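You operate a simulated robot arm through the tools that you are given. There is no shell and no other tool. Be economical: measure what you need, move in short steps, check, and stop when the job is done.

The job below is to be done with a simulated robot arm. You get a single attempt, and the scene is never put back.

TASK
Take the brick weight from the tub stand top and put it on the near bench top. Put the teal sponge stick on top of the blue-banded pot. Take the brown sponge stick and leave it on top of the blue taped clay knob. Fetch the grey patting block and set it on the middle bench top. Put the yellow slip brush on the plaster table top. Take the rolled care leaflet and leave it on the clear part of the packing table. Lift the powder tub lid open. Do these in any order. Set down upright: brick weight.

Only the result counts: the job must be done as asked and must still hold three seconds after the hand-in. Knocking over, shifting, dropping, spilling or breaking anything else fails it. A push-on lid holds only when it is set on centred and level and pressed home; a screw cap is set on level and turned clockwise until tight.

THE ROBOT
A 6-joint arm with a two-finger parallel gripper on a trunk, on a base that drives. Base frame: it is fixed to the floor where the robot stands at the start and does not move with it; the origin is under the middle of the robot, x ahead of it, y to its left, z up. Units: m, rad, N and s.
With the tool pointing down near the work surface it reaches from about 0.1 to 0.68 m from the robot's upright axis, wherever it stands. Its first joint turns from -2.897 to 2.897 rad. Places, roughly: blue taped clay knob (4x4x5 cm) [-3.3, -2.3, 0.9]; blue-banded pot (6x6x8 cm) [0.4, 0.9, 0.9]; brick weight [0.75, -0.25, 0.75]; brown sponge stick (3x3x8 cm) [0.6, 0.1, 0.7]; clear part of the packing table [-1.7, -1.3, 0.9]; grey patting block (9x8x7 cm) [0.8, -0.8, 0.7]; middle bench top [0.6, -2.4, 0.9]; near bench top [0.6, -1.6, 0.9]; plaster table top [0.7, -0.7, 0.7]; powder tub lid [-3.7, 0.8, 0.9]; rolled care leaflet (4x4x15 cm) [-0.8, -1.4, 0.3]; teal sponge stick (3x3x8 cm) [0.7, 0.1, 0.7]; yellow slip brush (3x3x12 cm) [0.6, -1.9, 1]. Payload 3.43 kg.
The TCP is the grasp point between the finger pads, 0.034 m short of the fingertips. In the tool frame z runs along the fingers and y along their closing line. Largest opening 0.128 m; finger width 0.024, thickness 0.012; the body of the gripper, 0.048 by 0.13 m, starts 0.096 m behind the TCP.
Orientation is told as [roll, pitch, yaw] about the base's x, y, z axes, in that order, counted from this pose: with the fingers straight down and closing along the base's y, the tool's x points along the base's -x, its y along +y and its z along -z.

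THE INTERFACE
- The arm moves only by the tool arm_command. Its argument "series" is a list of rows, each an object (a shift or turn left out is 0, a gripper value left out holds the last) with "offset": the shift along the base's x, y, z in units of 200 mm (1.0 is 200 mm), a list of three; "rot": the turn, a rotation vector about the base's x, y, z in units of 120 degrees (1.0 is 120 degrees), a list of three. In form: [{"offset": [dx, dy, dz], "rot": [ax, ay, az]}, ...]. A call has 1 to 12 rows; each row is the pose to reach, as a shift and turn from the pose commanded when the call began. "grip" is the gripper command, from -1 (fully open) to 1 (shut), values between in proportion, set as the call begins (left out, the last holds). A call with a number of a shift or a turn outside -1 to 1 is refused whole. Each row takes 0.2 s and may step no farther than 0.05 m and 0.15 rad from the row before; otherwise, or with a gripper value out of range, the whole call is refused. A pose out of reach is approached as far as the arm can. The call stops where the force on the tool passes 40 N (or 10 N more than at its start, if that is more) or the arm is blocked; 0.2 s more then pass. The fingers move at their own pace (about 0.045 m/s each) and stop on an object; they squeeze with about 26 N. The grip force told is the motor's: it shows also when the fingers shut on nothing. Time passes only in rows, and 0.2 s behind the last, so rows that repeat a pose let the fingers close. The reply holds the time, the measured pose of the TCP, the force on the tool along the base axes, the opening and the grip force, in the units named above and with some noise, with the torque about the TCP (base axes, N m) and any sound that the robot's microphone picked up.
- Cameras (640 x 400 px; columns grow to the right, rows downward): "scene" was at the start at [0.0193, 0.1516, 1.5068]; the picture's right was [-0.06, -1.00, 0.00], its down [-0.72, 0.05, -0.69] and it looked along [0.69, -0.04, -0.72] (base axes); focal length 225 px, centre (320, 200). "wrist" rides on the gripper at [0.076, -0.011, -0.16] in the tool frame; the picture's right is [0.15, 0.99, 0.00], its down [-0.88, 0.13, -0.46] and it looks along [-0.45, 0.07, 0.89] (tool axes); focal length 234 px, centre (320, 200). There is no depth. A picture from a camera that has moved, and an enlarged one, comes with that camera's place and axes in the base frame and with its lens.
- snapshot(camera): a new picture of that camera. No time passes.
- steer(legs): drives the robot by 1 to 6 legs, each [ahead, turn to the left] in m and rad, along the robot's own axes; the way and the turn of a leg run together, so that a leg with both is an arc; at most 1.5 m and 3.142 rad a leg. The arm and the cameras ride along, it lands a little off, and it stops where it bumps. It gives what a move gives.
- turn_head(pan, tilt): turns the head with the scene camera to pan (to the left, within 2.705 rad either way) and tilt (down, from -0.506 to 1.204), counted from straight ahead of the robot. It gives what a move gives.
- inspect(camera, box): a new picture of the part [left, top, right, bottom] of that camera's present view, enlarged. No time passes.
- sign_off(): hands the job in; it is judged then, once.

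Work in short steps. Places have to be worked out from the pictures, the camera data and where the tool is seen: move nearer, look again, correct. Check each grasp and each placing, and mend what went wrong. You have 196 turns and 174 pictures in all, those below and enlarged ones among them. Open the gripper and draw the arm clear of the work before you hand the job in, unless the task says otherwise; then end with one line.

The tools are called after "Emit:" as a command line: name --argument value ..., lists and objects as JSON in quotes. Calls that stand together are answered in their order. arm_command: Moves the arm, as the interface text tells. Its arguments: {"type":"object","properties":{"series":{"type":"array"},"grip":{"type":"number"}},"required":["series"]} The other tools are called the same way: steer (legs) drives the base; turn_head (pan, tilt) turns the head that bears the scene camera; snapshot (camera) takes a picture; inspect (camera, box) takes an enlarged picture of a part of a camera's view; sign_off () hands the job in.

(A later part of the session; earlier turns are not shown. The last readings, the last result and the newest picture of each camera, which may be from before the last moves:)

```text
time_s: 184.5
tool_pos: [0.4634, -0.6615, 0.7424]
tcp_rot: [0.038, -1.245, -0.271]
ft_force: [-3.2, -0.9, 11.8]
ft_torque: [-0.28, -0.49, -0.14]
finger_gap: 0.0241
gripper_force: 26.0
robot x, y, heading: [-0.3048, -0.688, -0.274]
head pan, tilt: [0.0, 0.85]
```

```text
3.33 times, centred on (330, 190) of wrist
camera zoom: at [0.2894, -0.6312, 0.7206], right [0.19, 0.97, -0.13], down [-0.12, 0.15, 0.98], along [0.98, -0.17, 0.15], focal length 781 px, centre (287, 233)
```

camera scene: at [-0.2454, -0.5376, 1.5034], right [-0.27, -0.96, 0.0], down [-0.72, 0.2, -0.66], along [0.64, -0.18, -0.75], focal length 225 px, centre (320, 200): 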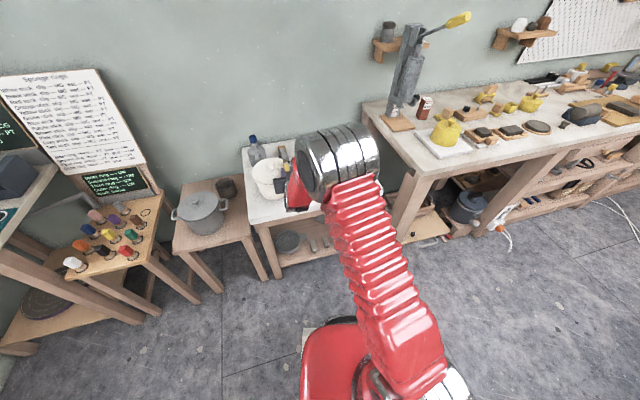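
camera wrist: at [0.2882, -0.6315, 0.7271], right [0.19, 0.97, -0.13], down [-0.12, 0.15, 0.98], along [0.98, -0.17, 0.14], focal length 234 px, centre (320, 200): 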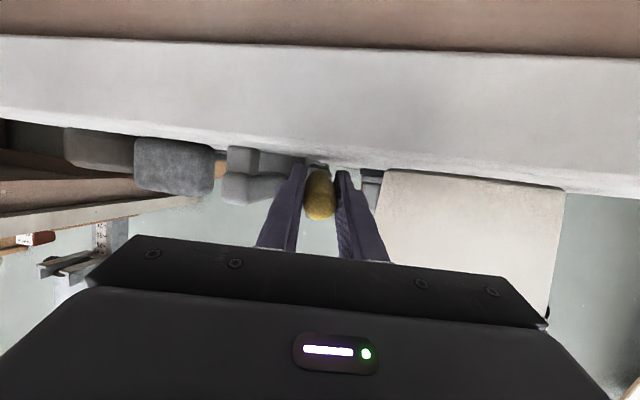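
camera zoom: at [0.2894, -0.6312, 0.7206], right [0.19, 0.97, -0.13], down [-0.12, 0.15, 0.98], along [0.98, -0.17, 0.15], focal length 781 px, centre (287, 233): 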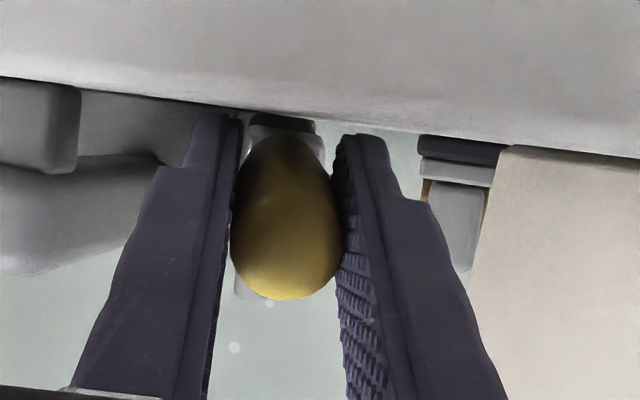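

Contact made. I open the fingers by about a centimetre each.

Emit:
arm_command --series '[{"offset": [0, 0, 0.01]}, {"offset": [0, 0, 0.01]}, {"offset": [0, 0, 0.01]}]' --grip 0.3

Emit:
inspect --camera "wrist" --box '[240, 130, 420, 250]'

```text
time_s: 185.3
tool_pos: [0.4614, -0.6605, 0.743]
tcp_rot: [0.033, -1.242, -0.266]
ft_force: [-0.4, 6.5, 8.6]
ft_torque: [-0.12, -0.13, 0.18]
finger_gap: 0.0411
gripper_force: 0.0
robot x, y, heading: [-0.3038, -0.687, -0.271]
head pan, tilt: [0.0, 0.85]
```

```text
3.33 times, centred on (330, 190) of wrist
camera zoom: at [0.2884, -0.6311, 0.7215], right [0.18, 0.97, -0.13], down [-0.12, 0.15, 0.98], along [0.98, -0.17, 0.14], focal length 781 px, centre (287, 233)
```

zoom: 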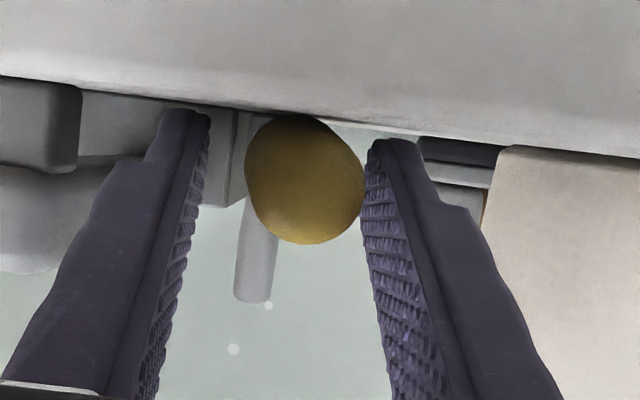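

The brush lies on the table; fingertips graze the surface. I rise slightly, then pull straight back.

Emit:
arm_command --series '[{"offset": [0, 0, 0.04]}, {"offset": [-0.06, 0.016, 0.06]}, {"offset": [-0.14, 0.037, 0.1]}, {"offset": [-0.28, 0.075, 0.2]}, {"offset": [-0.42, 0.11, 0.3]}, {"offset": [-0.6, 0.16, 0.4]}]'

Emit:
snapshot --camera "wrist"

Emit:
inspect --camera "scene" --box '[220, 120, 380, 260]'

```text
time_s: 186.7
tool_pos: [0.3469, -0.6246, 0.8303]
tcp_rot: [0.001, -1.237, -0.239]
ft_force: [0.5, -0.9, -0.1]
ft_torque: [-0.02, 0.02, 0.03]
finger_gap: 0.0448
gripper_force: 0.1
out of reach, approached as far as the arm can: row 5, 6
robot x, y, heading: [-0.3029, -0.6848, -0.27]
head pan, tilt: [0.0, 0.85]
```

```text
72 pictures are left
camera wrist: at [0.1739, -0.5941, 0.8088], right [0.19, 0.97, -0.14], down [-0.11, 0.16, 0.98], along [0.98, -0.17, 0.14], focal length 234 px, centre (320, 200)
```

wrist: 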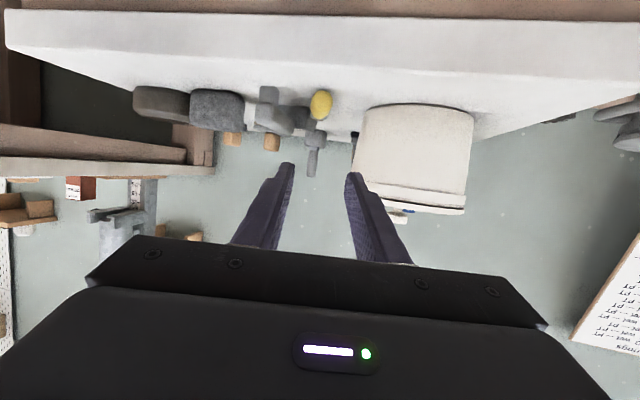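

```text
2.86 times, centred on (300, 190) of scene
camera zoom: at [-0.2443, -0.5377, 1.5034], right [-0.27, -0.96, 0.0], down [-0.72, 0.2, -0.66], along [0.64, -0.18, -0.75], focal length 643 px, centre (377, 229)
```

zoom: 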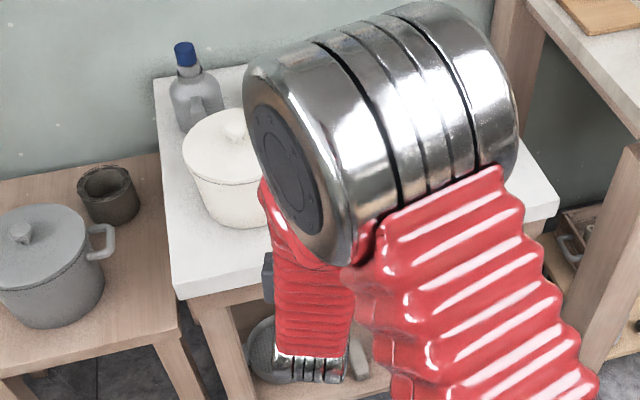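

Brush is lying on the plaster table. I raise and untilt the tool for the patting block next.

Emit:
arm_command --series '[{"offset": [0, 0, 0.2]}, {"offset": [0, 0, 0.4], "rot": [0.0156, 0.0637, 0]}, {"offset": [0, 0, 0.6], "rot": [0.0312, 0.1275, 0]}, {"offset": [0, 0, 0.8], "rot": [0.0469, 0.1912, 0]}, {"offset": [0, 0, 1.0], "rot": [0.0625, 0.2549, 0]}, {"offset": [0, 0, 1.0], "rot": [0.0781, 0.3187, 0]}, {"offset": [0, 0, 1.0], "rot": [0.0937, 0.3824, 0]}, {"offset": [0, 0, 1.0], "rot": [0.1094, 0.4461, 0]}, {"offset": [0, 0, 1.0], "rot": [0.125, 0.5099, 0]}, {"offset": [0, 0, 1.0], "rot": [0.1406, 0.5736, 0]}]'

Emit:
snapshot --camera "wrist"

Emit:
snapshot --camera "scene"

```text
time_s: 188.9
tool_pos: [0.3473, -0.6249, 1.0286]
tcp_rot: [0.008, -0.004, -0.25]
ft_force: [0.6, 0.1, -0.5]
ft_torque: [0.0, -0.06, -0.01]
finger_gap: 0.0448
gripper_force: 0.1
robot x, y, heading: [-0.3058, -0.6856, -0.277]
head pan, tilt: [0.0, 0.85]
```

```text
70 pictures are left
camera wrist: at [0.2704, -0.6184, 1.1877], right [0.1, 0.99, 0.01], down [0.88, -0.09, 0.46], along [0.46, -0.04, -0.89], focal length 234 px, centre (320, 200)
```

wrist: 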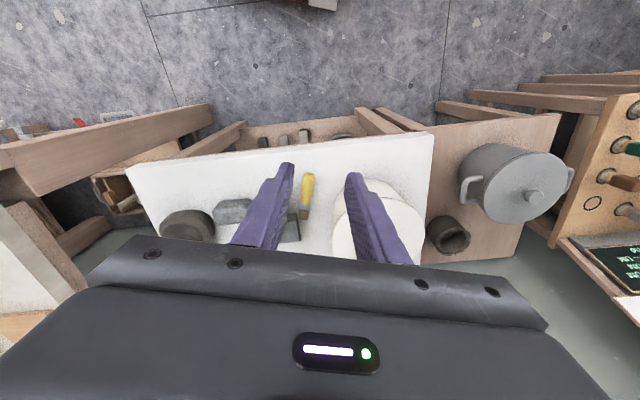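

```text
69 pictures are left
camera scene: at [-0.2447, -0.5376, 1.5034], right [-0.27, -0.96, 0.0], down [-0.72, 0.2, -0.66], along [0.64, -0.18, -0.75], focal length 225 px, centre (320, 200)
```

scene: 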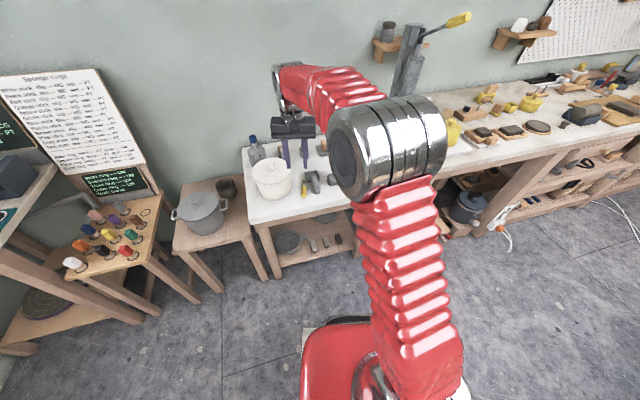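

Brush placed well. Next the grey patting block at ≈(0.76,-0.845). I drive 0.27 m ahead and look from the hand.

Emit:
steer --legs '[[0.27, 0]]'

Emit:
arm_command --series '[{"offset": [0, -0.2, 0]}, {"offset": [0.0, -0.4, 0], "rot": [0, 0, 0.03]}, {"offset": [0, -0.6, 0], "rot": [0, 0, 0.06]}]' --grip -0.1

Emit:
snapshot --camera "wrist"

```text
time_s: 191.2
tool_pos: [0.6089, -0.6963, 1.0288]
tcp_rot: [0.006, -0.005, -0.247]
ft_force: [-0.1, -0.1, -0.7]
ft_torque: [-0.03, 0.01, 0.01]
finger_gap: 0.0448
gripper_force: 0.0
robot x, y, heading: [-0.0423, -0.7629, -0.272]
head pan, tilt: [0.0, 0.85]
```

```text
time_s: 192.0
tool_pos: [0.6074, -0.8166, 1.0298]
tcp_rot: [0.008, -0.005, -0.124]
ft_force: [0.2, 0.6, -0.6]
ft_torque: [-0.04, -0.03, 0.02]
finger_gap: 0.0703
gripper_force: 0.1
robot x, y, heading: [-0.0434, -0.7581, -0.27]
head pan, tilt: [0.0, 0.85]
```

```text
68 pictures are left
camera wrist: at [0.5304, -0.8204, 1.1887], right [-0.03, 1.0, 0.01], down [0.89, 0.02, 0.46], along [0.46, 0.02, -0.89], focal length 234 px, centre (320, 200)
```

wrist: 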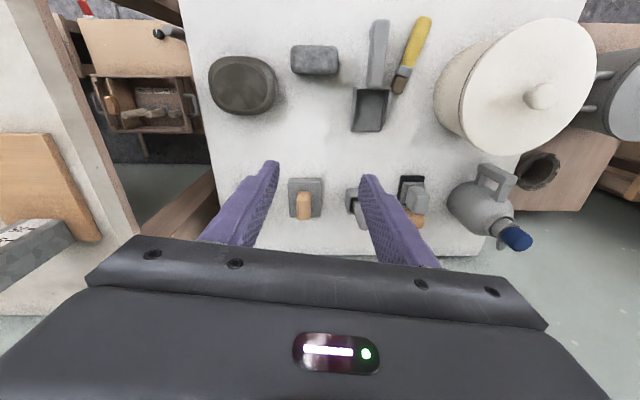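

Handle ≈(0.757,-0.842), squared with the axes. I turn the base to heading 0 and edge forward for reach.

Emit:
steer --legs '[[0, 0.27], [0.085, 0]]'

Emit:
arm_command --series '[{"offset": [-0.02, -0.2, 0], "rot": [0, 0, -0.025]}, {"offset": [-0.04, -0.4, -0.1], "rot": [0, 0, -0.05]}, {"offset": [-0.05, -0.6, -0.2], "rot": [0, 0, -0.071]}, {"offset": [-0.05, -0.8, -0.3], "rot": [0, 0, -0.071]}, {"offset": [0.0, -0.97, -0.4], "rot": [0, 0, -0.071]}]'

```text
time_s: 194.4
tool_pos: [0.6849, -0.6407, 1.0303]
tcp_rot: [0.009, -0.006, 0.149]
ft_force: [-0.2, 0.7, -0.2]
ft_torque: [-0.04, 0.0, -0.01]
finger_gap: 0.0706
gripper_force: 0.0
robot x, y, heading: [0.0408, -0.7693, -0.0]
head pan, tilt: [0.0, 0.85]
```

```text
time_s: 195.6
tool_pos: [0.6844, -0.8353, 0.9506]
tcp_rot: [0.009, -0.007, -0.001]
ft_force: [0.6, 0.1, 0.3]
ft_torque: [0.02, 0.01, -0.02]
finger_gap: 0.0703
gripper_force: 0.1
robot x, y, heading: [0.0411, -0.7678, 0.002]
head pan, tilt: [0.0, 0.85]
```

I tilt 0.3 rad forward, stage above the handle, and look.

Emit:
arm_command --series '[{"offset": [0.05, -0.02, -0.08], "rot": [0, -0.047, 0]}, {"offset": [0.1, -0.03, -0.16], "rot": [0, -0.095, 0]}, {"offset": [0.165, -0.035, -0.25], "rot": [0, -0.143, 0]}]'

Emit:
snapshot --camera "wrist"

```text
time_s: 196.4
tool_pos: [0.7185, -0.8411, 0.8995]
tcp_rot: [0.009, -0.309, -0.004]
ft_force: [0.3, -0.1, 0.4]
ft_torque: [-0.01, 0.02, 0.03]
finger_gap: 0.0703
gripper_force: 0.1
robot x, y, heading: [0.0393, -0.7677, 0.001]
head pan, tilt: [0.0, 0.85]
```

```text
67 pictures are left
camera wrist: at [0.5976, -0.8551, 1.0292], right [-0.14, 0.99, -0.04], down [0.7, 0.13, 0.7], along [0.7, 0.07, -0.71], focal length 234 px, centre (320, 200)
```

wrist: 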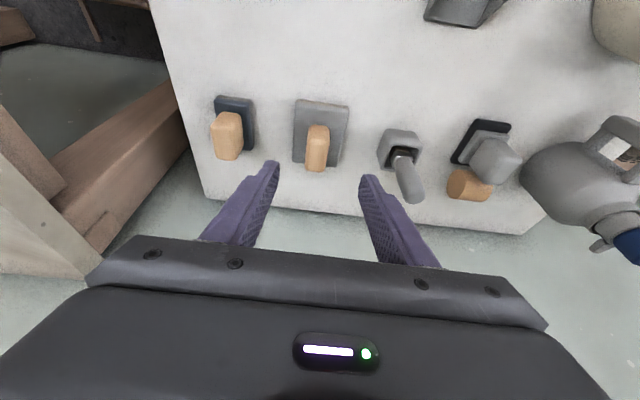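

Handle centre ≈(0.757,-0.847). I go in along the tool axis and close.

Emit:
arm_command --series '[{"offset": [0.06, -0.01, -0.19]}, {"offset": [0.12, -0.02, -0.38]}, {"offset": [0.18, -0.025, -0.56]}]'

Emit:
arm_command --series '[{"offset": [0, 0, 0]}, {"offset": [0, 0, 0]}, {"offset": [0, 0, 0]}]' --grip 1

Emit:
snapshot --camera "wrist"

```text
time_s: 197.2
tool_pos: [0.754, -0.8468, 0.7889]
tcp_rot: [0.008, -0.306, -0.002]
ft_force: [-0.6, -0.4, -0.6]
ft_torque: [-0.01, 0.01, -0.02]
finger_gap: 0.0703
gripper_force: 0.1
robot x, y, heading: [0.0437, -0.7675, 0.004]
head pan, tilt: [0.0, 0.85]
```

```text
time_s: 198.0
tool_pos: [0.7542, -0.8449, 0.789]
tcp_rot: [0.008, -0.305, -0.001]
ft_force: [-0.1, -0.5, 1.3]
ft_torque: [-0.08, -0.02, 0.02]
finger_gap: 0.0276
gripper_force: 25.4
robot x, y, heading: [0.041, -0.7667, 0.001]
head pan, tilt: [0.0, 0.85]
```

```text
66 pictures are left
camera wrist: at [0.6341, -0.8597, 0.9174], right [-0.14, 0.99, -0.04], down [0.7, 0.13, 0.7], along [0.7, 0.07, -0.71], focal length 234 px, centre (320, 200)
```

wrist: 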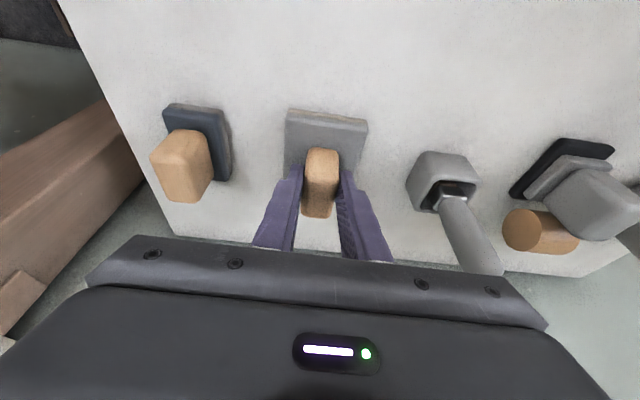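

Gripped. I lift, retract, and check the load, then drive to the middle bench.

Emit:
arm_command --series '[{"offset": [0, 0, 0.1]}, {"offset": [0, 0, 0.3]}, {"offset": [0, 0, 0.5]}, {"offset": [0, 0, 0.7]}, {"offset": [-0.1, 0, 0.9]}, {"offset": [-0.3, 0, 1.0]}, {"offset": [-0.5, 0, 1.0]}, {"offset": [-0.7, 0, 1.0]}, {"offset": [-0.9, 0, 1.0]}]'

Emit:
arm_command --series '[{"offset": [-0.15, 0, 0.2]}, {"offset": [-0.25, 0, 0.4]}, {"offset": [-0.35, 0, 0.6]}, {"offset": [-0.4, 0, 0.8]}]'

Emit:
snapshot --camera "wrist"

Emit:
steer --legs '[[-0.25, 0], [0, -1.57], [1.31, 0]]'

```text
time_s: 200.0
tool_pos: [0.5727, -0.8471, 0.9883]
tcp_rot: [0.008, -0.304, -0.003]
ft_force: [0.5, 0.2, -2.1]
ft_torque: [-0.04, 0.01, 0.05]
finger_gap: 0.0269
gripper_force: 25.4
robot x, y, heading: [0.0413, -0.7674, 0.004]
head pan, tilt: [0.0, 0.85]
```

```text
time_s: 201.0
tool_pos: [0.4933, -0.8464, 1.1497]
tcp_rot: [0.01, -0.303, -0.002]
ft_force: [-0.1, 0.3, -1.5]
ft_torque: [-0.04, 0.03, 0.0]
finger_gap: 0.0273
gripper_force: 25.6
robot x, y, heading: [0.0429, -0.7638, 0.0]
head pan, tilt: [0.0, 0.85]
```

```text
65 pictures are left
camera wrist: at [0.3735, -0.8602, 1.278], right [-0.14, 0.99, -0.04], down [0.7, 0.13, 0.7], along [0.7, 0.07, -0.71], focal length 234 px, centre (320, 200)
```

wrist: 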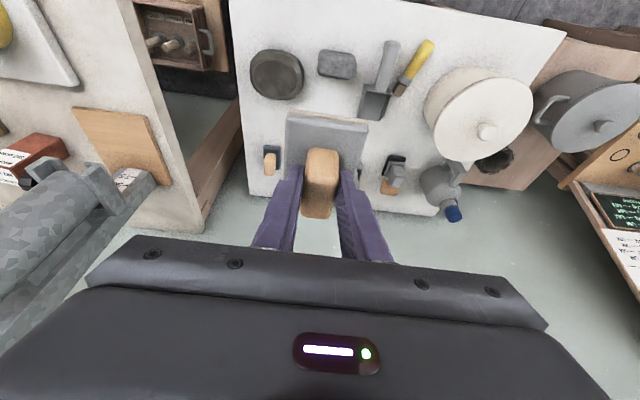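

```text
time_s: 217.0
tool_pos: [-0.2939, -2.535, 1.1482]
tcp_rot: [0.009, -0.306, -1.575]
ft_force: [-0.5, -0.1, -0.9]
ft_torque: [0.03, 0.03, -0.02]
finger_gap: 0.0271
gripper_force: 26.6
robot x, y, heading: [-0.2087, -2.0864, -1.567]
head pan, tilt: [0.0, 0.85]
```

Block held. I turn to face the middle bench and look.

Emit:
steer --legs '[[0, 1.567], [0.1, 0]]'

Emit:
snapshot --camera "scene"

Emit:
snapshot --camera "wrist"

```text
time_s: 223.9
tool_pos: [0.3389, -2.1761, 1.1491]
tcp_rot: [0.007, -0.306, -0.023]
ft_force: [-0.6, -0.2, -1.2]
ft_torque: [0.03, 0.04, 0.01]
finger_gap: 0.0277
gripper_force: 26.1
robot x, y, heading: [-0.113, -2.1145, -0.006]
head pan, tilt: [0.0, 0.85]
```

```text
64 pictures are left
camera scene: at [-0.0925, -1.9532, 1.5034], right [-0.01, -1.0, 0.0], down [-0.75, 0.01, -0.66], along [0.66, -0.01, -0.75], focal length 225 px, centre (320, 200)
```

scene: 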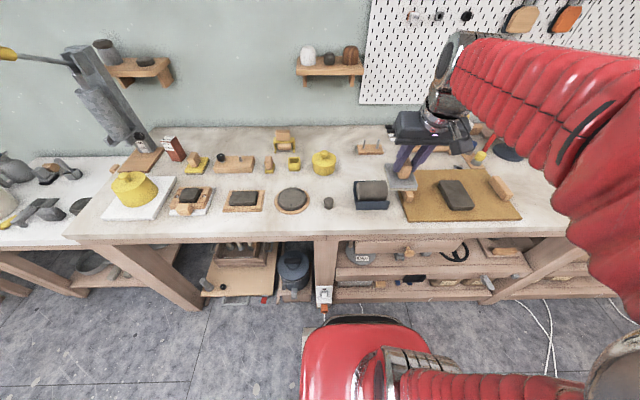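

```text
63 pictures are left
camera wrist: at [0.2179, -2.186, 1.2782], right [-0.12, 0.99, -0.04], down [0.71, 0.11, 0.7], along [0.7, 0.06, -0.71], focal length 234 px, centre (320, 200)
```

wrist: 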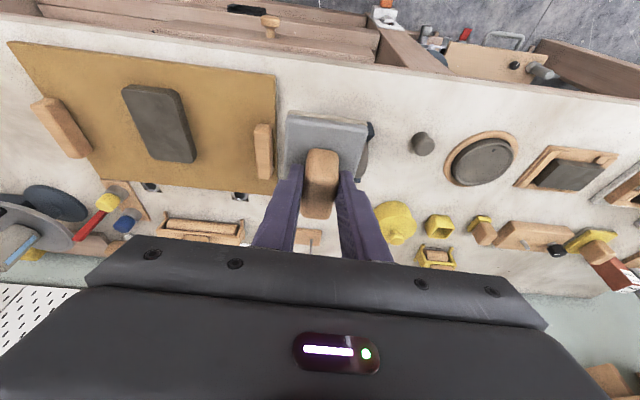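

Bench seam is at y≈-1.98; a free patch on the middle bench lies behind the navy tray, x 0.56–0.72, y -2.04…-2.28. I carry the block to (0.64,-2.16).

Emit:
arm_command --series '[{"offset": [0.22, 0.02, 0]}, {"offset": [0.44, 0.04, 0]}, {"offset": [0.66, 0.06, 0]}, {"offset": [0.88, 0.08, -0.05]}, {"offset": [1.0, 0.08, -0.1]}]'

Emit:
arm_command --series '[{"offset": [0.2, 0, -0.1]}, {"offset": [0.4, 0, -0.2]}, {"offset": [0.505, 0, -0.35]}, {"offset": [0.505, 0, -0.45]}]'

Emit:
snapshot --camera "wrist"

Emit:
inspect --camera "scene" --box '[290, 90, 450, 230]'

```text
time_s: 225.1
tool_pos: [0.5387, -2.1593, 1.1306]
tcp_rot: [0.01, -0.306, -0.021]
ft_force: [-0.5, 0.4, -0.9]
ft_torque: [0.02, 0.0, 0.01]
finger_gap: 0.0275
gripper_force: 25.4
robot x, y, heading: [-0.1111, -2.1124, -0.013]
head pan, tilt: [0.0, 0.85]
```

```text
time_s: 226.1
tool_pos: [0.6396, -2.16, 1.0401]
tcp_rot: [0.007, -0.307, -0.023]
ft_force: [0.7, 0.4, -0.7]
ft_torque: [0.01, 0.01, -0.01]
finger_gap: 0.0275
gripper_force: 26.5
robot x, y, heading: [-0.1152, -2.1108, -0.016]
head pan, tilt: [0.0, 0.85]
```

```text
62 pictures are left
camera wrist: at [0.5195, -2.1696, 1.1687], right [-0.12, 0.99, -0.04], down [0.71, 0.11, 0.7], along [0.7, 0.06, -0.71], focal length 234 px, centre (320, 200)
```

wrist: 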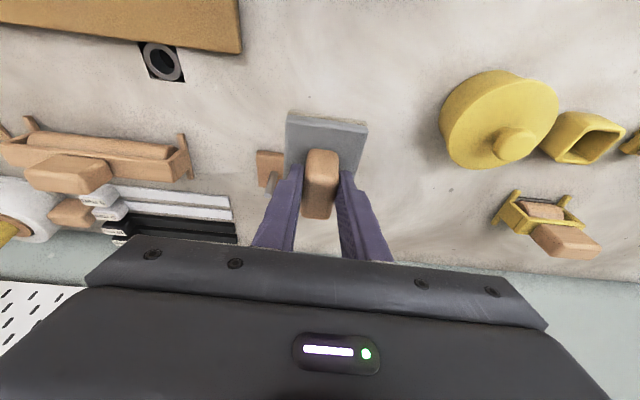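

```text
2.86 times, centred on (370, 160) of scene
camera zoom: at [-0.0921, -1.9532, 1.5034], right [-0.01, -1.0, 0.0], down [-0.75, 0.01, -0.66], along [0.66, -0.01, -0.75], focal length 643 px, centre (177, 314)
```

zoom: 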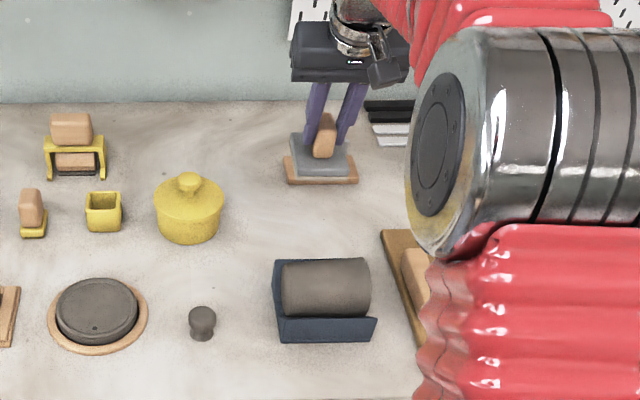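

The pegboard is just behind, so I shift to (0.605,-2.13), midway between it, the tray and the jar, then descend to contact.

Emit:
arm_command --series '[{"offset": [-0.17, 0.15, 0]}, {"offset": [-0.17, 0.15, -0.15]}, {"offset": [-0.17, 0.15, -0.3]}]'

Emit:
snapshot --camera "wrist"

Emit:
inspect --camera "scene" --box '[290, 90, 450, 230]'

```text
time_s: 226.9
tool_pos: [0.605, -2.1297, 0.9791]
tcp_rot: [0.009, -0.305, -0.023]
ft_force: [-0.4, -0.6, -1.2]
ft_torque: [0.01, -0.01, 0.01]
finger_gap: 0.0275
gripper_force: 26.0
robot x, y, heading: [-0.1139, -2.1163, -0.015]
head pan, tilt: [0.0, 0.85]
```

```text
60 pictures are left
camera wrist: at [0.4846, -2.1396, 1.1087], right [-0.12, 0.99, -0.04], down [0.71, 0.11, 0.7], along [0.7, 0.06, -0.71], focal length 234 px, centre (320, 200)
```

wrist: 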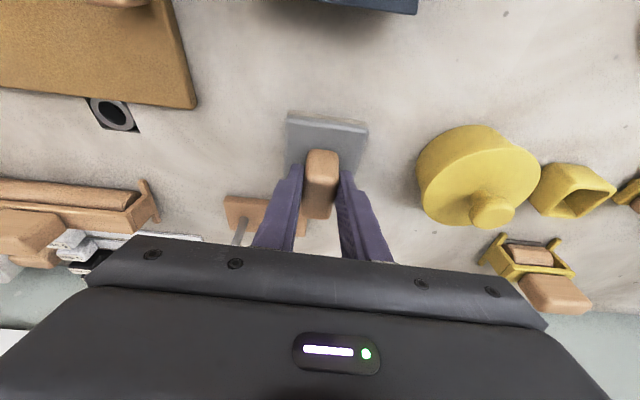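

```text
2.86 times, centred on (370, 160) of scene
camera zoom: at [-0.0922, -1.9532, 1.5034], right [-0.01, -1.0, 0.0], down [-0.75, 0.01, -0.66], along [0.66, -0.01, -0.75], focal length 643 px, centre (177, 314)
```

zoom: 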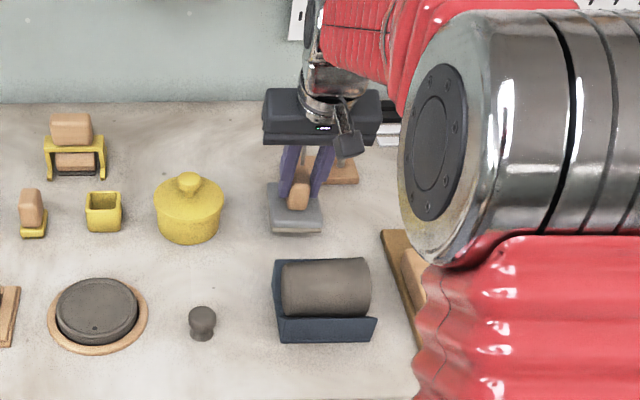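

Clear all round. Now gently down to contact.

Emit:
arm_command --series '[{"offset": [0, 0, -0.05]}, {"offset": [0, 0, -0.08]}]'

Emit:
arm_command --series '[{"offset": [0, 0, -0.02]}, {"offset": [0, 0, -0.04]}]'

```text
time_s: 227.5
tool_pos: [0.6048, -2.1306, 0.964]
tcp_rot: [0.009, -0.306, -0.023]
ft_force: [-0.2, 0.4, -1.7]
ft_torque: [-0.02, 0.03, 0.0]
finger_gap: 0.0272
gripper_force: 25.9
robot x, y, heading: [-0.1083, -2.1164, -0.012]
head pan, tilt: [0.0, 0.85]
```

```text
time_s: 228.1
tool_pos: [0.6055, -2.1288, 0.958]
tcp_rot: [0.007, -0.308, -0.023]
ft_force: [-4.4, 1.6, 16.6]
ft_torque: [-0.43, 0.62, -0.2]
finger_gap: 0.0275
gripper_force: 25.8
robot x, y, heading: [-0.1117, -2.1139, -0.014]
head pan, tilt: [0.0, 0.85]
```

Seated on the bench. I release and withdraw along the tool axis.

Emit:
arm_command --series '[{"offset": [0, 0, 0.01]}, {"offset": [0, 0, 0.01]}, {"offset": [0, 0, 0.01]}]' --grip 0.1

Emit:
arm_command --series '[{"offset": [-0.06, 0, 0.2]}, {"offset": [-0.12, 0, 0.4]}, {"offset": [-0.18, 0, 0.6]}, {"offset": [-0.24, 0, 0.8]}, {"offset": [-0.4, 0, 0.95]}, {"offset": [-0.6, 0, 1.0]}, {"offset": [-0.8, 0, 1.0]}]'

Emit:
snapshot --camera "wrist"

```text
time_s: 228.9
tool_pos: [0.6052, -2.1285, 0.9579]
tcp_rot: [0.011, -0.306, -0.023]
ft_force: [0.2, 0.7, -0.6]
ft_torque: [-0.01, 0.0, 0.02]
finger_gap: 0.0574
gripper_force: 0.2
robot x, y, heading: [-0.1122, -2.1106, -0.011]
head pan, tilt: [0.0, 0.85]
```

```text
time_s: 230.5
tool_pos: [0.446, -2.1295, 1.1576]
tcp_rot: [0.009, -0.305, -0.023]
ft_force: [-0.2, 0.1, 0.1]
ft_torque: [-0.01, 0.03, -0.01]
finger_gap: 0.0577
gripper_force: 0.2
robot x, y, heading: [-0.1112, -2.113, -0.006]
head pan, tilt: [0.0, 0.85]
```

```text
58 pictures are left
camera wrist: at [0.3249, -2.1404, 1.2863], right [-0.12, 0.99, -0.04], down [0.71, 0.11, 0.7], along [0.7, 0.06, -0.71], focal length 234 px, centre (320, 200)
```

wrist: 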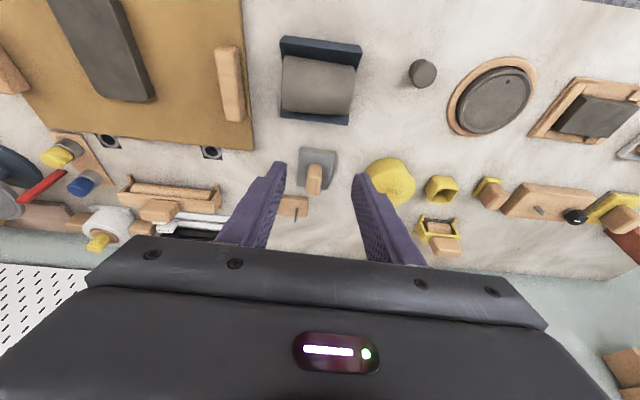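

Block sits flat on the middle bench. Next the leaflet: I retract and untilt, back off, and drive to face the packing table's end from the aisle.

Emit:
arm_command --series '[{"offset": [-0.2, 0, 0.05], "rot": [0, 0.047, 0]}, {"offset": [-0.4, 0, 0.1], "rot": [0, 0.095, 0]}, {"offset": [-0.6, 0, 0.15], "rot": [0, 0.143, 0]}, {"offset": [-0.7, 0, 0.2], "rot": [0, 0.143, 0]}]'

Emit:
steer --legs '[[-0.13, 0], [0, 1.57], [0.65, 0], [0, 1.57]]'

Emit:
turn_head --pan 0.0 --tilt 0.75

Emit:
snapshot --camera "scene"

```text
time_s: 231.5
tool_pos: [0.3047, -2.1306, 1.1975]
tcp_rot: [0.001, -0.005, -0.023]
ft_force: [-0.1, -0.7, -1.0]
ft_torque: [-0.04, 0.05, -0.02]
finger_gap: 0.0576
gripper_force: 0.3
robot x, y, heading: [-0.1122, -2.1112, -0.012]
head pan, tilt: [0.0, 0.85]
```

```text
time_s: 248.1
tool_pos: [-0.6407, -1.4252, 1.1985]
tcp_rot: [0.002, -0.007, 3.073]
ft_force: [0.3, 0.9, -0.1]
ft_torque: [-0.03, -0.03, 0.01]
finger_gap: 0.0575
gripper_force: 0.1
robot x, y, heading: [-0.2184, -1.4123, 3.082]
head pan, tilt: [0.0, 0.85]
stopped in leg 4: the robot was blocked; the commanded pose is now the measured one
```

```text
time_s: 248.8
tool_pos: [-0.6396, -1.4256, 1.1987]
tcp_rot: [0.002, -0.005, 3.074]
ft_force: [0.4, -0.1, 0.2]
ft_torque: [-0.01, -0.01, -0.02]
finger_gap: 0.0578
gripper_force: 0.0
robot x, y, heading: [-0.2211, -1.4058, 3.081]
head pan, tilt: [0.0, 0.75]
```

```text
57 pictures are left
camera scene: at [-0.2547, -1.5632, 1.5114], right [0.06, 1.0, 0.0], down [0.68, -0.04, -0.73], along [-0.73, 0.04, -0.68], focal length 225 px, centre (320, 200)
```

scene: 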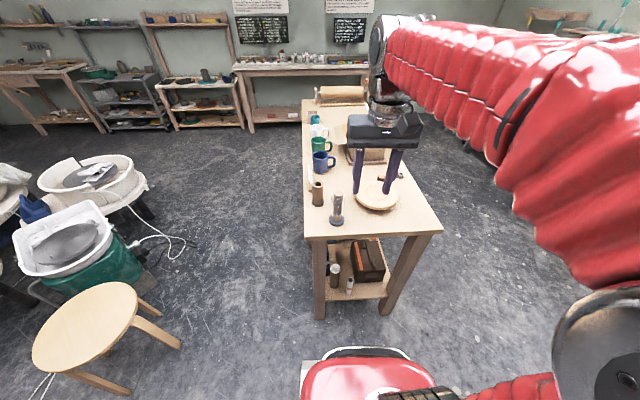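

Emit:
inspect --camera "scene" --box '[290, 60, 460, 330]'

Emit:
inspect --camera "scene" --box '[300, 225, 440, 325]'

```text
1.48 times, centred on (375, 195) of scene
camera zoom: at [-0.2547, -1.5632, 1.5114], right [0.06, 1.0, 0.0], down [0.68, -0.04, -0.73], along [-0.73, 0.04, -0.68], focal length 333 px, centre (238, 207)
```

zoom: 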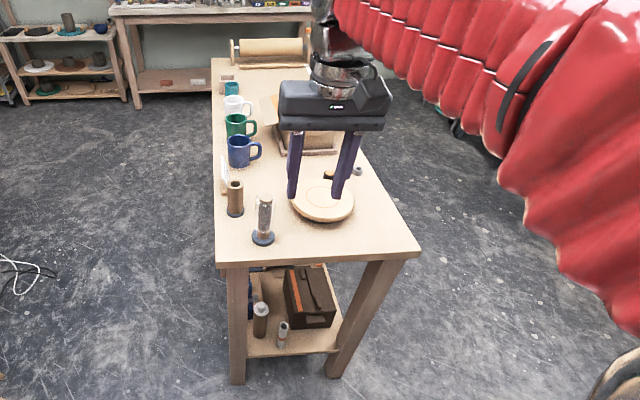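

```text
4.00 times, centred on (370, 275) of scene
camera zoom: at [-0.2547, -1.5632, 1.5114], right [0.06, 1.0, 0.0], down [0.68, -0.04, -0.73], along [-0.73, 0.04, -0.68], focal length 900 px, centre (120, -100)
```

zoom: 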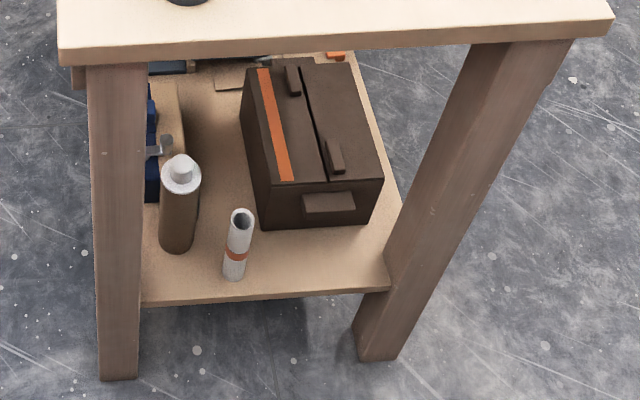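

The leaflet is the rolled tube standing on the lower shelf at ≈(-0.835,-1.366, z 0.225–0.375), about 10 cm under the table end. I'll reach in with a nearly horizontal tool; first back off 0.13 m and pitch the tool in the open.

Emit:
steer --legs '[[-0.13, 0]]'

Emit:
arm_command --series '[{"offset": [-0.18, 0.05, -0.15], "rot": [0, 0, -0.042]}, {"offset": [-0.36, 0.1, -0.3], "rot": [0, 0, -0.083]}, {"offset": [-0.55, 0.15, -0.45], "rot": [0, 0, -0.083]}]'

Emit:
arm_command --series '[{"offset": [0, 0, -0.1], "rot": [0.0152, 0.0618, 0]}, {"offset": [0, 0, -0.2], "rot": [0.0304, 0.1236, 0]}, {"offset": [0, 0, -0.3], "rot": [0.0457, 0.1853, 0]}, {"offset": [0, 0, -0.4], "rot": [0.0609, 0.2471, 0]}, {"offset": [0.0, 0, -0.5], "rot": [0.0761, 0.3089, 0]}, {"offset": [0, 0, -0.6], "rot": [0.0913, 0.3707, 0]}, {"offset": [0, 0, -0.7], "rot": [0.1066, 0.4324, 0]}, {"offset": [0, 0, -0.8], "rot": [0.1218, 0.4942, 0]}, {"offset": [0, 0, -0.9], "rot": [0.137, 0.556, 0]}]'

```text
time_s: 250.3
tool_pos: [-0.5108, -1.4338, 1.1984]
tcp_rot: [0.002, -0.006, 3.073]
ft_force: [-0.1, -0.3, -0.1]
ft_torque: [0.03, 0.04, 0.01]
finger_gap: 0.0577
gripper_force: 0.0
robot x, y, heading: [-0.0878, -1.4156, 3.078]
head pan, tilt: [0.0, 0.75]
```

```text
time_s: 251.1
tool_pos: [-0.6217, -1.4041, 1.1091]
tcp_rot: [0.001, -0.007, 2.898]
ft_force: [0.2, 0.0, -0.2]
ft_torque: [-0.01, 0.05, -0.01]
finger_gap: 0.0575
gripper_force: 0.1
robot x, y, heading: [-0.0932, -1.4161, 3.082]
head pan, tilt: [0.0, 0.75]
```

```text
time_s: 253.3
tool_pos: [-0.6262, -1.3698, 0.9191]
tcp_rot: [0.021, -1.178, 2.715]
ft_force: [-0.1, -0.4, 0.1]
ft_torque: [-0.01, 0.0, -0.04]
finger_gap: 0.0579
gripper_force: 0.1
out of reach, approached as far as the arm can: row 6, 7, 8, 9
robot x, y, heading: [-0.0899, -1.4145, 3.081]
head pan, tilt: [0.0, 0.75]
stopped in row 9: the arm was blocked; the commanded pose is now the measured one
```

Pitched to 1.18 rad, heading 2.7. I lower in front of the table end in stages.

Emit:
arm_command --series '[{"offset": [-0.02, 0, -0.2]}, {"offset": [-0.05, 0, -0.4]}, {"offset": [-0.05, 0, -0.6]}, {"offset": [-0.05, 0, -0.8]}, {"offset": [-0.05, 0, -1.0]}]'

Emit:
arm_command --series '[{"offset": [0, 0, -0.2]}, {"offset": [0, 0, -0.4]}, {"offset": [0, 0, -0.6]}, {"offset": [0, 0, -0.8]}, {"offset": [0, 0, -1.0]}]'

Emit:
snapshot --camera "scene"

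```text
time_s: 254.5
tool_pos: [-0.7003, -1.3833, 0.7679]
tcp_rot: [-0.161, -1.146, 2.863]
ft_force: [0.4, 0.1, -0.3]
ft_torque: [-0.01, -0.01, 0.0]
finger_gap: 0.0575
gripper_force: 0.1
out of reach, approached as far as the arm can: row 1, 2, 3, 4, 5
robot x, y, heading: [-0.086, -1.4172, 3.082]
head pan, tilt: [0.0, 0.75]
```

```text
time_s: 255.7
tool_pos: [-0.7433, -1.3932, 0.5765]
tcp_rot: [-0.27, -1.128, 2.95]
ft_force: [-0.7, 0.5, -0.4]
ft_torque: [0.01, 0.02, -0.03]
finger_gap: 0.0577
gripper_force: 0.0
out of reach, approached as far as the arm can: row 1, 2, 3, 4, 5
robot x, y, heading: [-0.0931, -1.4172, 3.079]
head pan, tilt: [0.0, 0.75]
```

```text
54 pictures are left
camera scene: at [-0.1248, -1.5709, 1.5114], right [0.06, 1.0, 0.0], down [0.68, -0.04, -0.73], along [-0.73, 0.04, -0.68], focal length 225 px, centre (320, 200)
```

scene: 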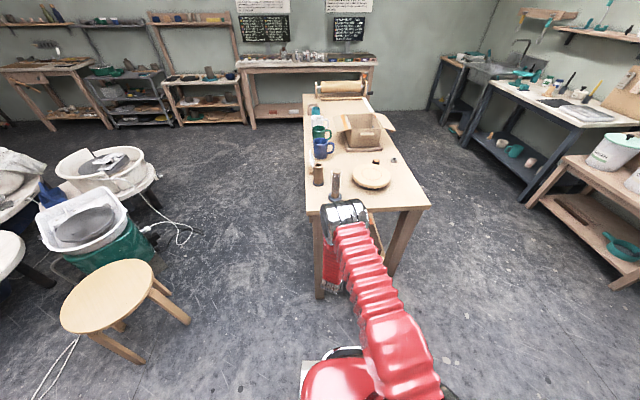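

The horizontal posture is too folded. A 40° tilt is enough to get under the table edge, so I back up and reduce the pitch to 0.7 rad.

Emit:
arm_command --series '[{"offset": [0.1, 0, 0.2]}, {"offset": [0.2, 0, 0.4], "rot": [-0.029, -0.046, 0.0257]}, {"offset": [0.3, 0, 0.6], "rot": [-0.0583, -0.092, 0.0515]}, {"offset": [0.4, 0, 0.6], "rot": [-0.0874, -0.138, 0.0772]}, {"offset": [0.4, 0, 0.6], "rot": [-0.1165, -0.1841, 0.1029]}]'

Emit:
snapshot --camera "wrist"

```text
time_s: 256.9
tool_pos: [-0.6758, -1.3769, 0.7054]
tcp_rot: [-0.042, -0.684, 2.987]
ft_force: [0.6, -0.3, -0.7]
ft_torque: [0.03, -0.01, -0.02]
finger_gap: 0.0578
gripper_force: 0.0
out of reach, approached as far as the arm can: row 1, 2, 4, 5
robot x, y, heading: [-0.0885, -1.4162, 3.082]
head pan, tilt: [0.0, 0.75]
```

```text
53 pictures are left
camera wrist: at [-0.5159, -1.3987, 0.7809], right [-0.07, -0.99, -0.13], down [-0.42, -0.09, 0.91], along [-0.91, 0.11, -0.41], focal length 234 px, centre (320, 200)
```

wrist: 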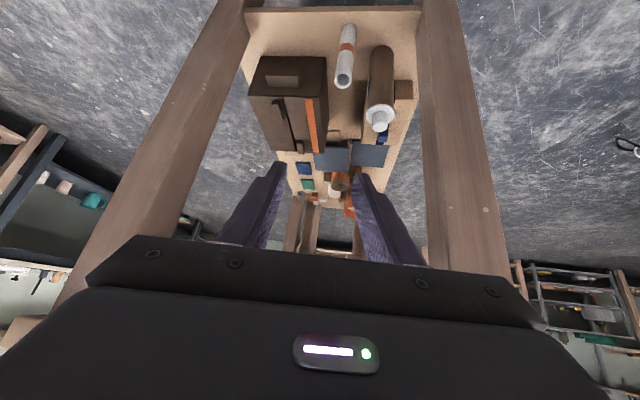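

Leaflet pinned at (-0.831,-1.371). I descend to a staging point in line with it.

Emit:
arm_command --series '[{"offset": [0, -0.02, -0.2]}, {"offset": [-0.03, -0.04, -0.4]}, {"offset": [-0.06, -0.06, -0.6]}, {"offset": [-0.1, -0.06, -0.8]}, {"offset": [-0.1, -0.06, -1.0]}]' --grip -0.1

Emit:
snapshot --camera "wrist"

Emit:
snapshot --camera "scene"

```text
time_s: 258.1
tool_pos: [-0.7184, -1.3735, 0.5094]
tcp_rot: [-0.088, -0.678, 3.014]
ft_force: [0.4, -0.4, -0.6]
ft_torque: [-0.04, -0.01, -0.02]
finger_gap: 0.0705
gripper_force: 0.1
out of reach, approached as far as the arm can: row 1, 2, 3, 4, 5
robot x, y, heading: [-0.0912, -1.4152, 3.082]
head pan, tilt: [0.0, 0.75]
```

```text
52 pictures are left
camera wrist: at [-0.5601, -1.3971, 0.5866], right [-0.07, -0.99, -0.16], down [-0.43, -0.12, 0.9], along [-0.9, 0.13, -0.41], focal length 234 px, centre (320, 200)
```

wrist: 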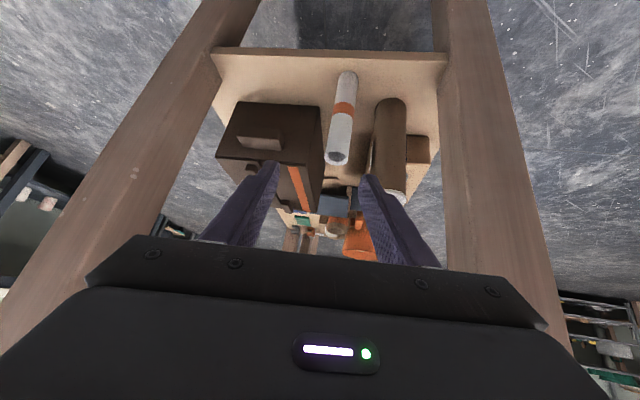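

```text
51 pictures are left
camera scene: at [-0.1248, -1.5709, 1.5114], right [0.06, 1.0, 0.0], down [0.68, -0.04, -0.73], along [-0.73, 0.04, -0.68], focal length 225 px, centre (320, 200)
```

scene: 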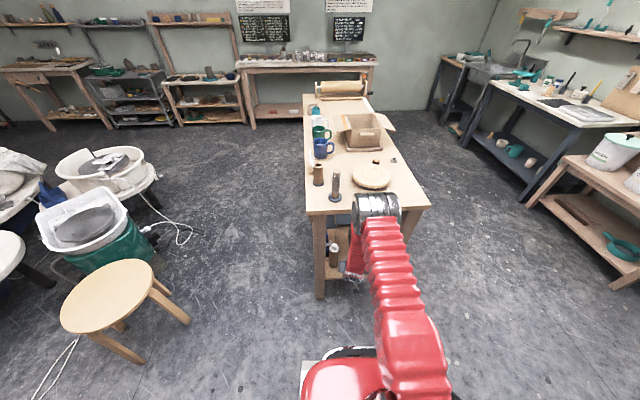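

Good view, but the elbow nears the table edge; I back the robot 0.1 m more so the arm is less folded, then continue.

Emit:
steer --legs '[[-0.1, 0]]'

Emit:
arm_command --series '[{"offset": [-0.15, -0.03, 0]}, {"offset": [-0.3, -0.06, -0.05]}, {"offset": [-0.45, -0.06, -0.15]}]'

Emit:
snapshot --camera "scene"

```text
time_s: 259.5
tool_pos: [-0.6308, -1.3837, 0.5106]
tcp_rot: [-0.086, -0.68, 3.02]
ft_force: [0.1, 0.0, -0.6]
ft_torque: [-0.01, 0.02, -0.02]
finger_gap: 0.0704
gripper_force: 0.0
robot x, y, heading: [-0.003, -1.422, 3.09]
head pan, tilt: [0.0, 0.75]
stopped in leg 1: the robot was blocked; the commanded pose is now the measured one
```

```text
time_s: 260.3
tool_pos: [-0.7214, -1.3955, 0.4813]
tcp_rot: [-0.089, -0.68, 3.023]
ft_force: [0.3, 0.5, 0.3]
ft_torque: [-0.02, 0.01, -0.01]
finger_gap: 0.0702
gripper_force: 0.1
robot x, y, heading: [-0.0037, -1.422, 3.091]
head pan, tilt: [0.0, 0.75]
```

```text
50 pictures are left
camera scene: at [-0.0365, -1.5768, 1.5114], right [0.05, 1.0, 0.0], down [0.68, -0.04, -0.73], along [-0.73, 0.04, -0.68], focal length 225 px, centre (320, 200)
```

scene: 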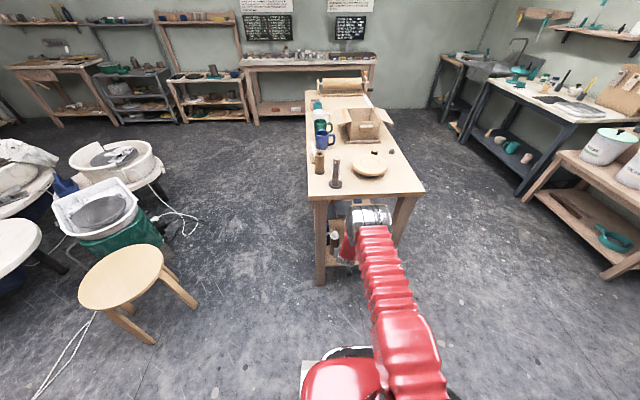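

Reached without strain. I go two thirds of the way toward the leaflet and check.

Emit:
arm_command --series '[{"offset": [-0.12, 0.03, -0.18]}, {"offset": [-0.24, 0.06, -0.36]}, {"offset": [-0.34, 0.08, -0.52]}]'

Emit:
snapshot --camera "wrist"

```text
time_s: 261.1
tool_pos: [-0.79, -1.3808, 0.3768]
tcp_rot: [-0.088, -0.68, 3.021]
ft_force: [-0.6, 0.6, -0.1]
ft_torque: [0.04, -0.03, 0.0]
finger_gap: 0.0704
gripper_force: 0.0
robot x, y, heading: [-0.0023, -1.4228, 3.091]
head pan, tilt: [0.0, 0.75]
```

```text
49 pictures are left
camera wrist: at [-0.6308, -1.4027, 0.4537], right [-0.06, -0.99, -0.16], down [-0.42, -0.12, 0.9], along [-0.9, 0.12, -0.41], focal length 234 px, centre (320, 200)
```

wrist: 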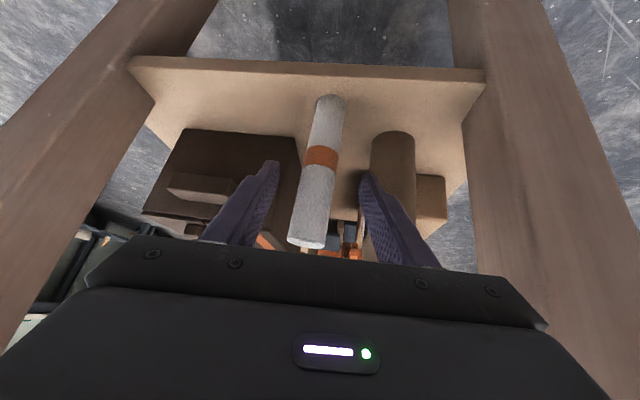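

Leaflet is centred between the fingers. A little further in, then close.

Emit:
arm_command --series '[{"offset": [-0.06, 0.015, -0.1]}, {"offset": [-0.125, 0.03, -0.2]}]'

Emit:
arm_command --series '[{"offset": [0, 0, 0]}, {"offset": [0, 0, 0]}, {"offset": [0, 0, 0]}]' --grip 1

Emit:
arm_command --series '[{"offset": [0, 0, 0.05]}, {"offset": [0, 0, 0.1]}]'

Emit:
snapshot --camera "wrist"

```text
time_s: 261.7
tool_pos: [-0.8106, -1.3734, 0.3432]
tcp_rot: [-0.096, -0.681, 3.024]
ft_force: [-0.1, 0.3, 0.1]
ft_torque: [-0.01, 0.03, -0.01]
finger_gap: 0.0703
gripper_force: 0.1
out of reach, approached as far as the arm can: row 2
robot x, y, heading: [-0.0018, -1.4231, 3.088]
head pan, tilt: [0.0, 0.75]
```

```text
time_s: 262.5
tool_pos: [-0.8108, -1.3724, 0.3424]
tcp_rot: [-0.095, -0.681, 3.021]
ft_force: [-0.2, 0.4, -0.3]
ft_torque: [0.0, 0.01, 0.01]
finger_gap: 0.0279
gripper_force: 26.0
robot x, y, heading: [-0.0053, -1.4194, 3.085]
head pan, tilt: [0.0, 0.75]
```

```text
time_s: 263.1
tool_pos: [-0.8109, -1.3717, 0.3629]
tcp_rot: [-0.088, -0.678, 3.021]
ft_force: [0.3, -0.4, -0.5]
ft_torque: [0.0, 0.01, 0.01]
finger_gap: 0.0277
gripper_force: 26.4
robot x, y, heading: [-0.0025, -1.426, 3.086]
head pan, tilt: [0.0, 0.75]
```

```text
48 pictures are left
camera wrist: at [-0.6526, -1.3957, 0.4394], right [-0.06, -0.99, -0.16], down [-0.43, -0.12, 0.9], along [-0.9, 0.12, -0.41], focal length 234 px, centre (320, 200)
```

wrist: 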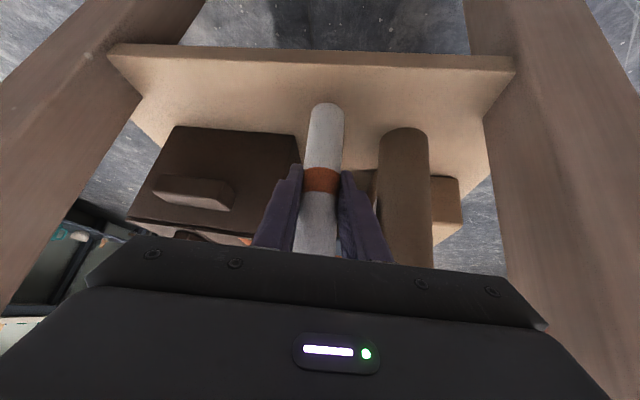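

Leaflet gripped and off the shelf. I pull it straight out past the table edge, then raise it.

Emit:
arm_command --series '[{"offset": [0.2, -0.02, 0.1]}, {"offset": [0.4, -0.04, 0.15]}, {"offset": [0.6, -0.06, 0.2]}, {"offset": [0.8, -0.06, 0.25]}]'

Emit:
arm_command --series '[{"offset": [0, 0, 0.2]}, {"offset": [0, 0, 0.4]}, {"offset": [0, 0, 0.6]}, {"offset": [0, 0, 0.8]}, {"offset": [0, 0, 1.0]}]'

Emit:
arm_command --series '[{"offset": [0.05, 0, 0.2]}, {"offset": [0.1, 0, 0.4]}, {"offset": [0.1, 0, 0.6]}, {"offset": [0.1, 0, 0.8]}, {"offset": [0.1, 0, 1.0]}]'

Emit:
arm_command --series '[{"offset": [0, 0, 0.2]}, {"offset": [0, 0, 0.4]}, {"offset": [0, 0, 0.6]}, {"offset": [0, 0, 0.8]}, {"offset": [0, 0, 1.0]}]'

Emit:
snapshot --camera "scene"

```text
time_s: 264.1
tool_pos: [-0.6499, -1.3846, 0.413]
tcp_rot: [-0.084, -0.679, 3.021]
ft_force: [0.7, -0.5, -0.8]
ft_torque: [0.05, 0.06, -0.04]
finger_gap: 0.028
gripper_force: 26.3
robot x, y, heading: [-0.0057, -1.425, 3.089]
head pan, tilt: [0.0, 0.75]
```

```text
time_s: 265.3
tool_pos: [-0.6503, -1.382, 0.6128]
tcp_rot: [-0.086, -0.677, 3.023]
ft_force: [0.3, -0.6, -0.8]
ft_torque: [0.03, 0.03, -0.02]
finger_gap: 0.0276
gripper_force: 26.3
robot x, y, heading: [-0.0032, -1.4202, 3.089]
head pan, tilt: [0.0, 0.75]
```

```text
time_s: 266.5
tool_pos: [-0.6313, -1.3821, 0.8132]
tcp_rot: [-0.086, -0.678, 3.021]
ft_force: [0.6, -0.7, -0.1]
ft_torque: [0.0, -0.05, -0.02]
finger_gap: 0.0276
gripper_force: 26.1
robot x, y, heading: [-0.0028, -1.4213, 3.087]
head pan, tilt: [0.0, 0.75]
```

```text
time_s: 267.7
tool_pos: [-0.6314, -1.3843, 1.0125]
tcp_rot: [-0.087, -0.678, 3.022]
ft_force: [-0.3, 0.3, -0.2]
ft_torque: [0.0, 0.02, -0.01]
finger_gap: 0.0274
gripper_force: 26.1
robot x, y, heading: [-0.0017, -1.4237, 3.088]
head pan, tilt: [0.0, 0.75]
```

```text
47 pictures are left
camera scene: at [-0.0361, -1.5768, 1.5114], right [0.05, 1.0, 0.0], down [0.68, -0.04, -0.73], along [-0.73, 0.04, -0.68], focal length 225 px, centre (320, 200)
```

scene: 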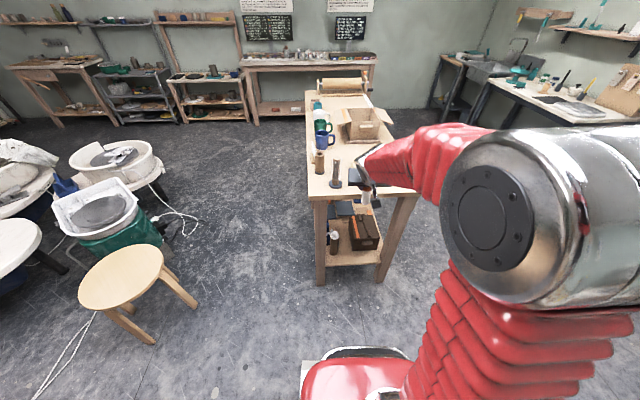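

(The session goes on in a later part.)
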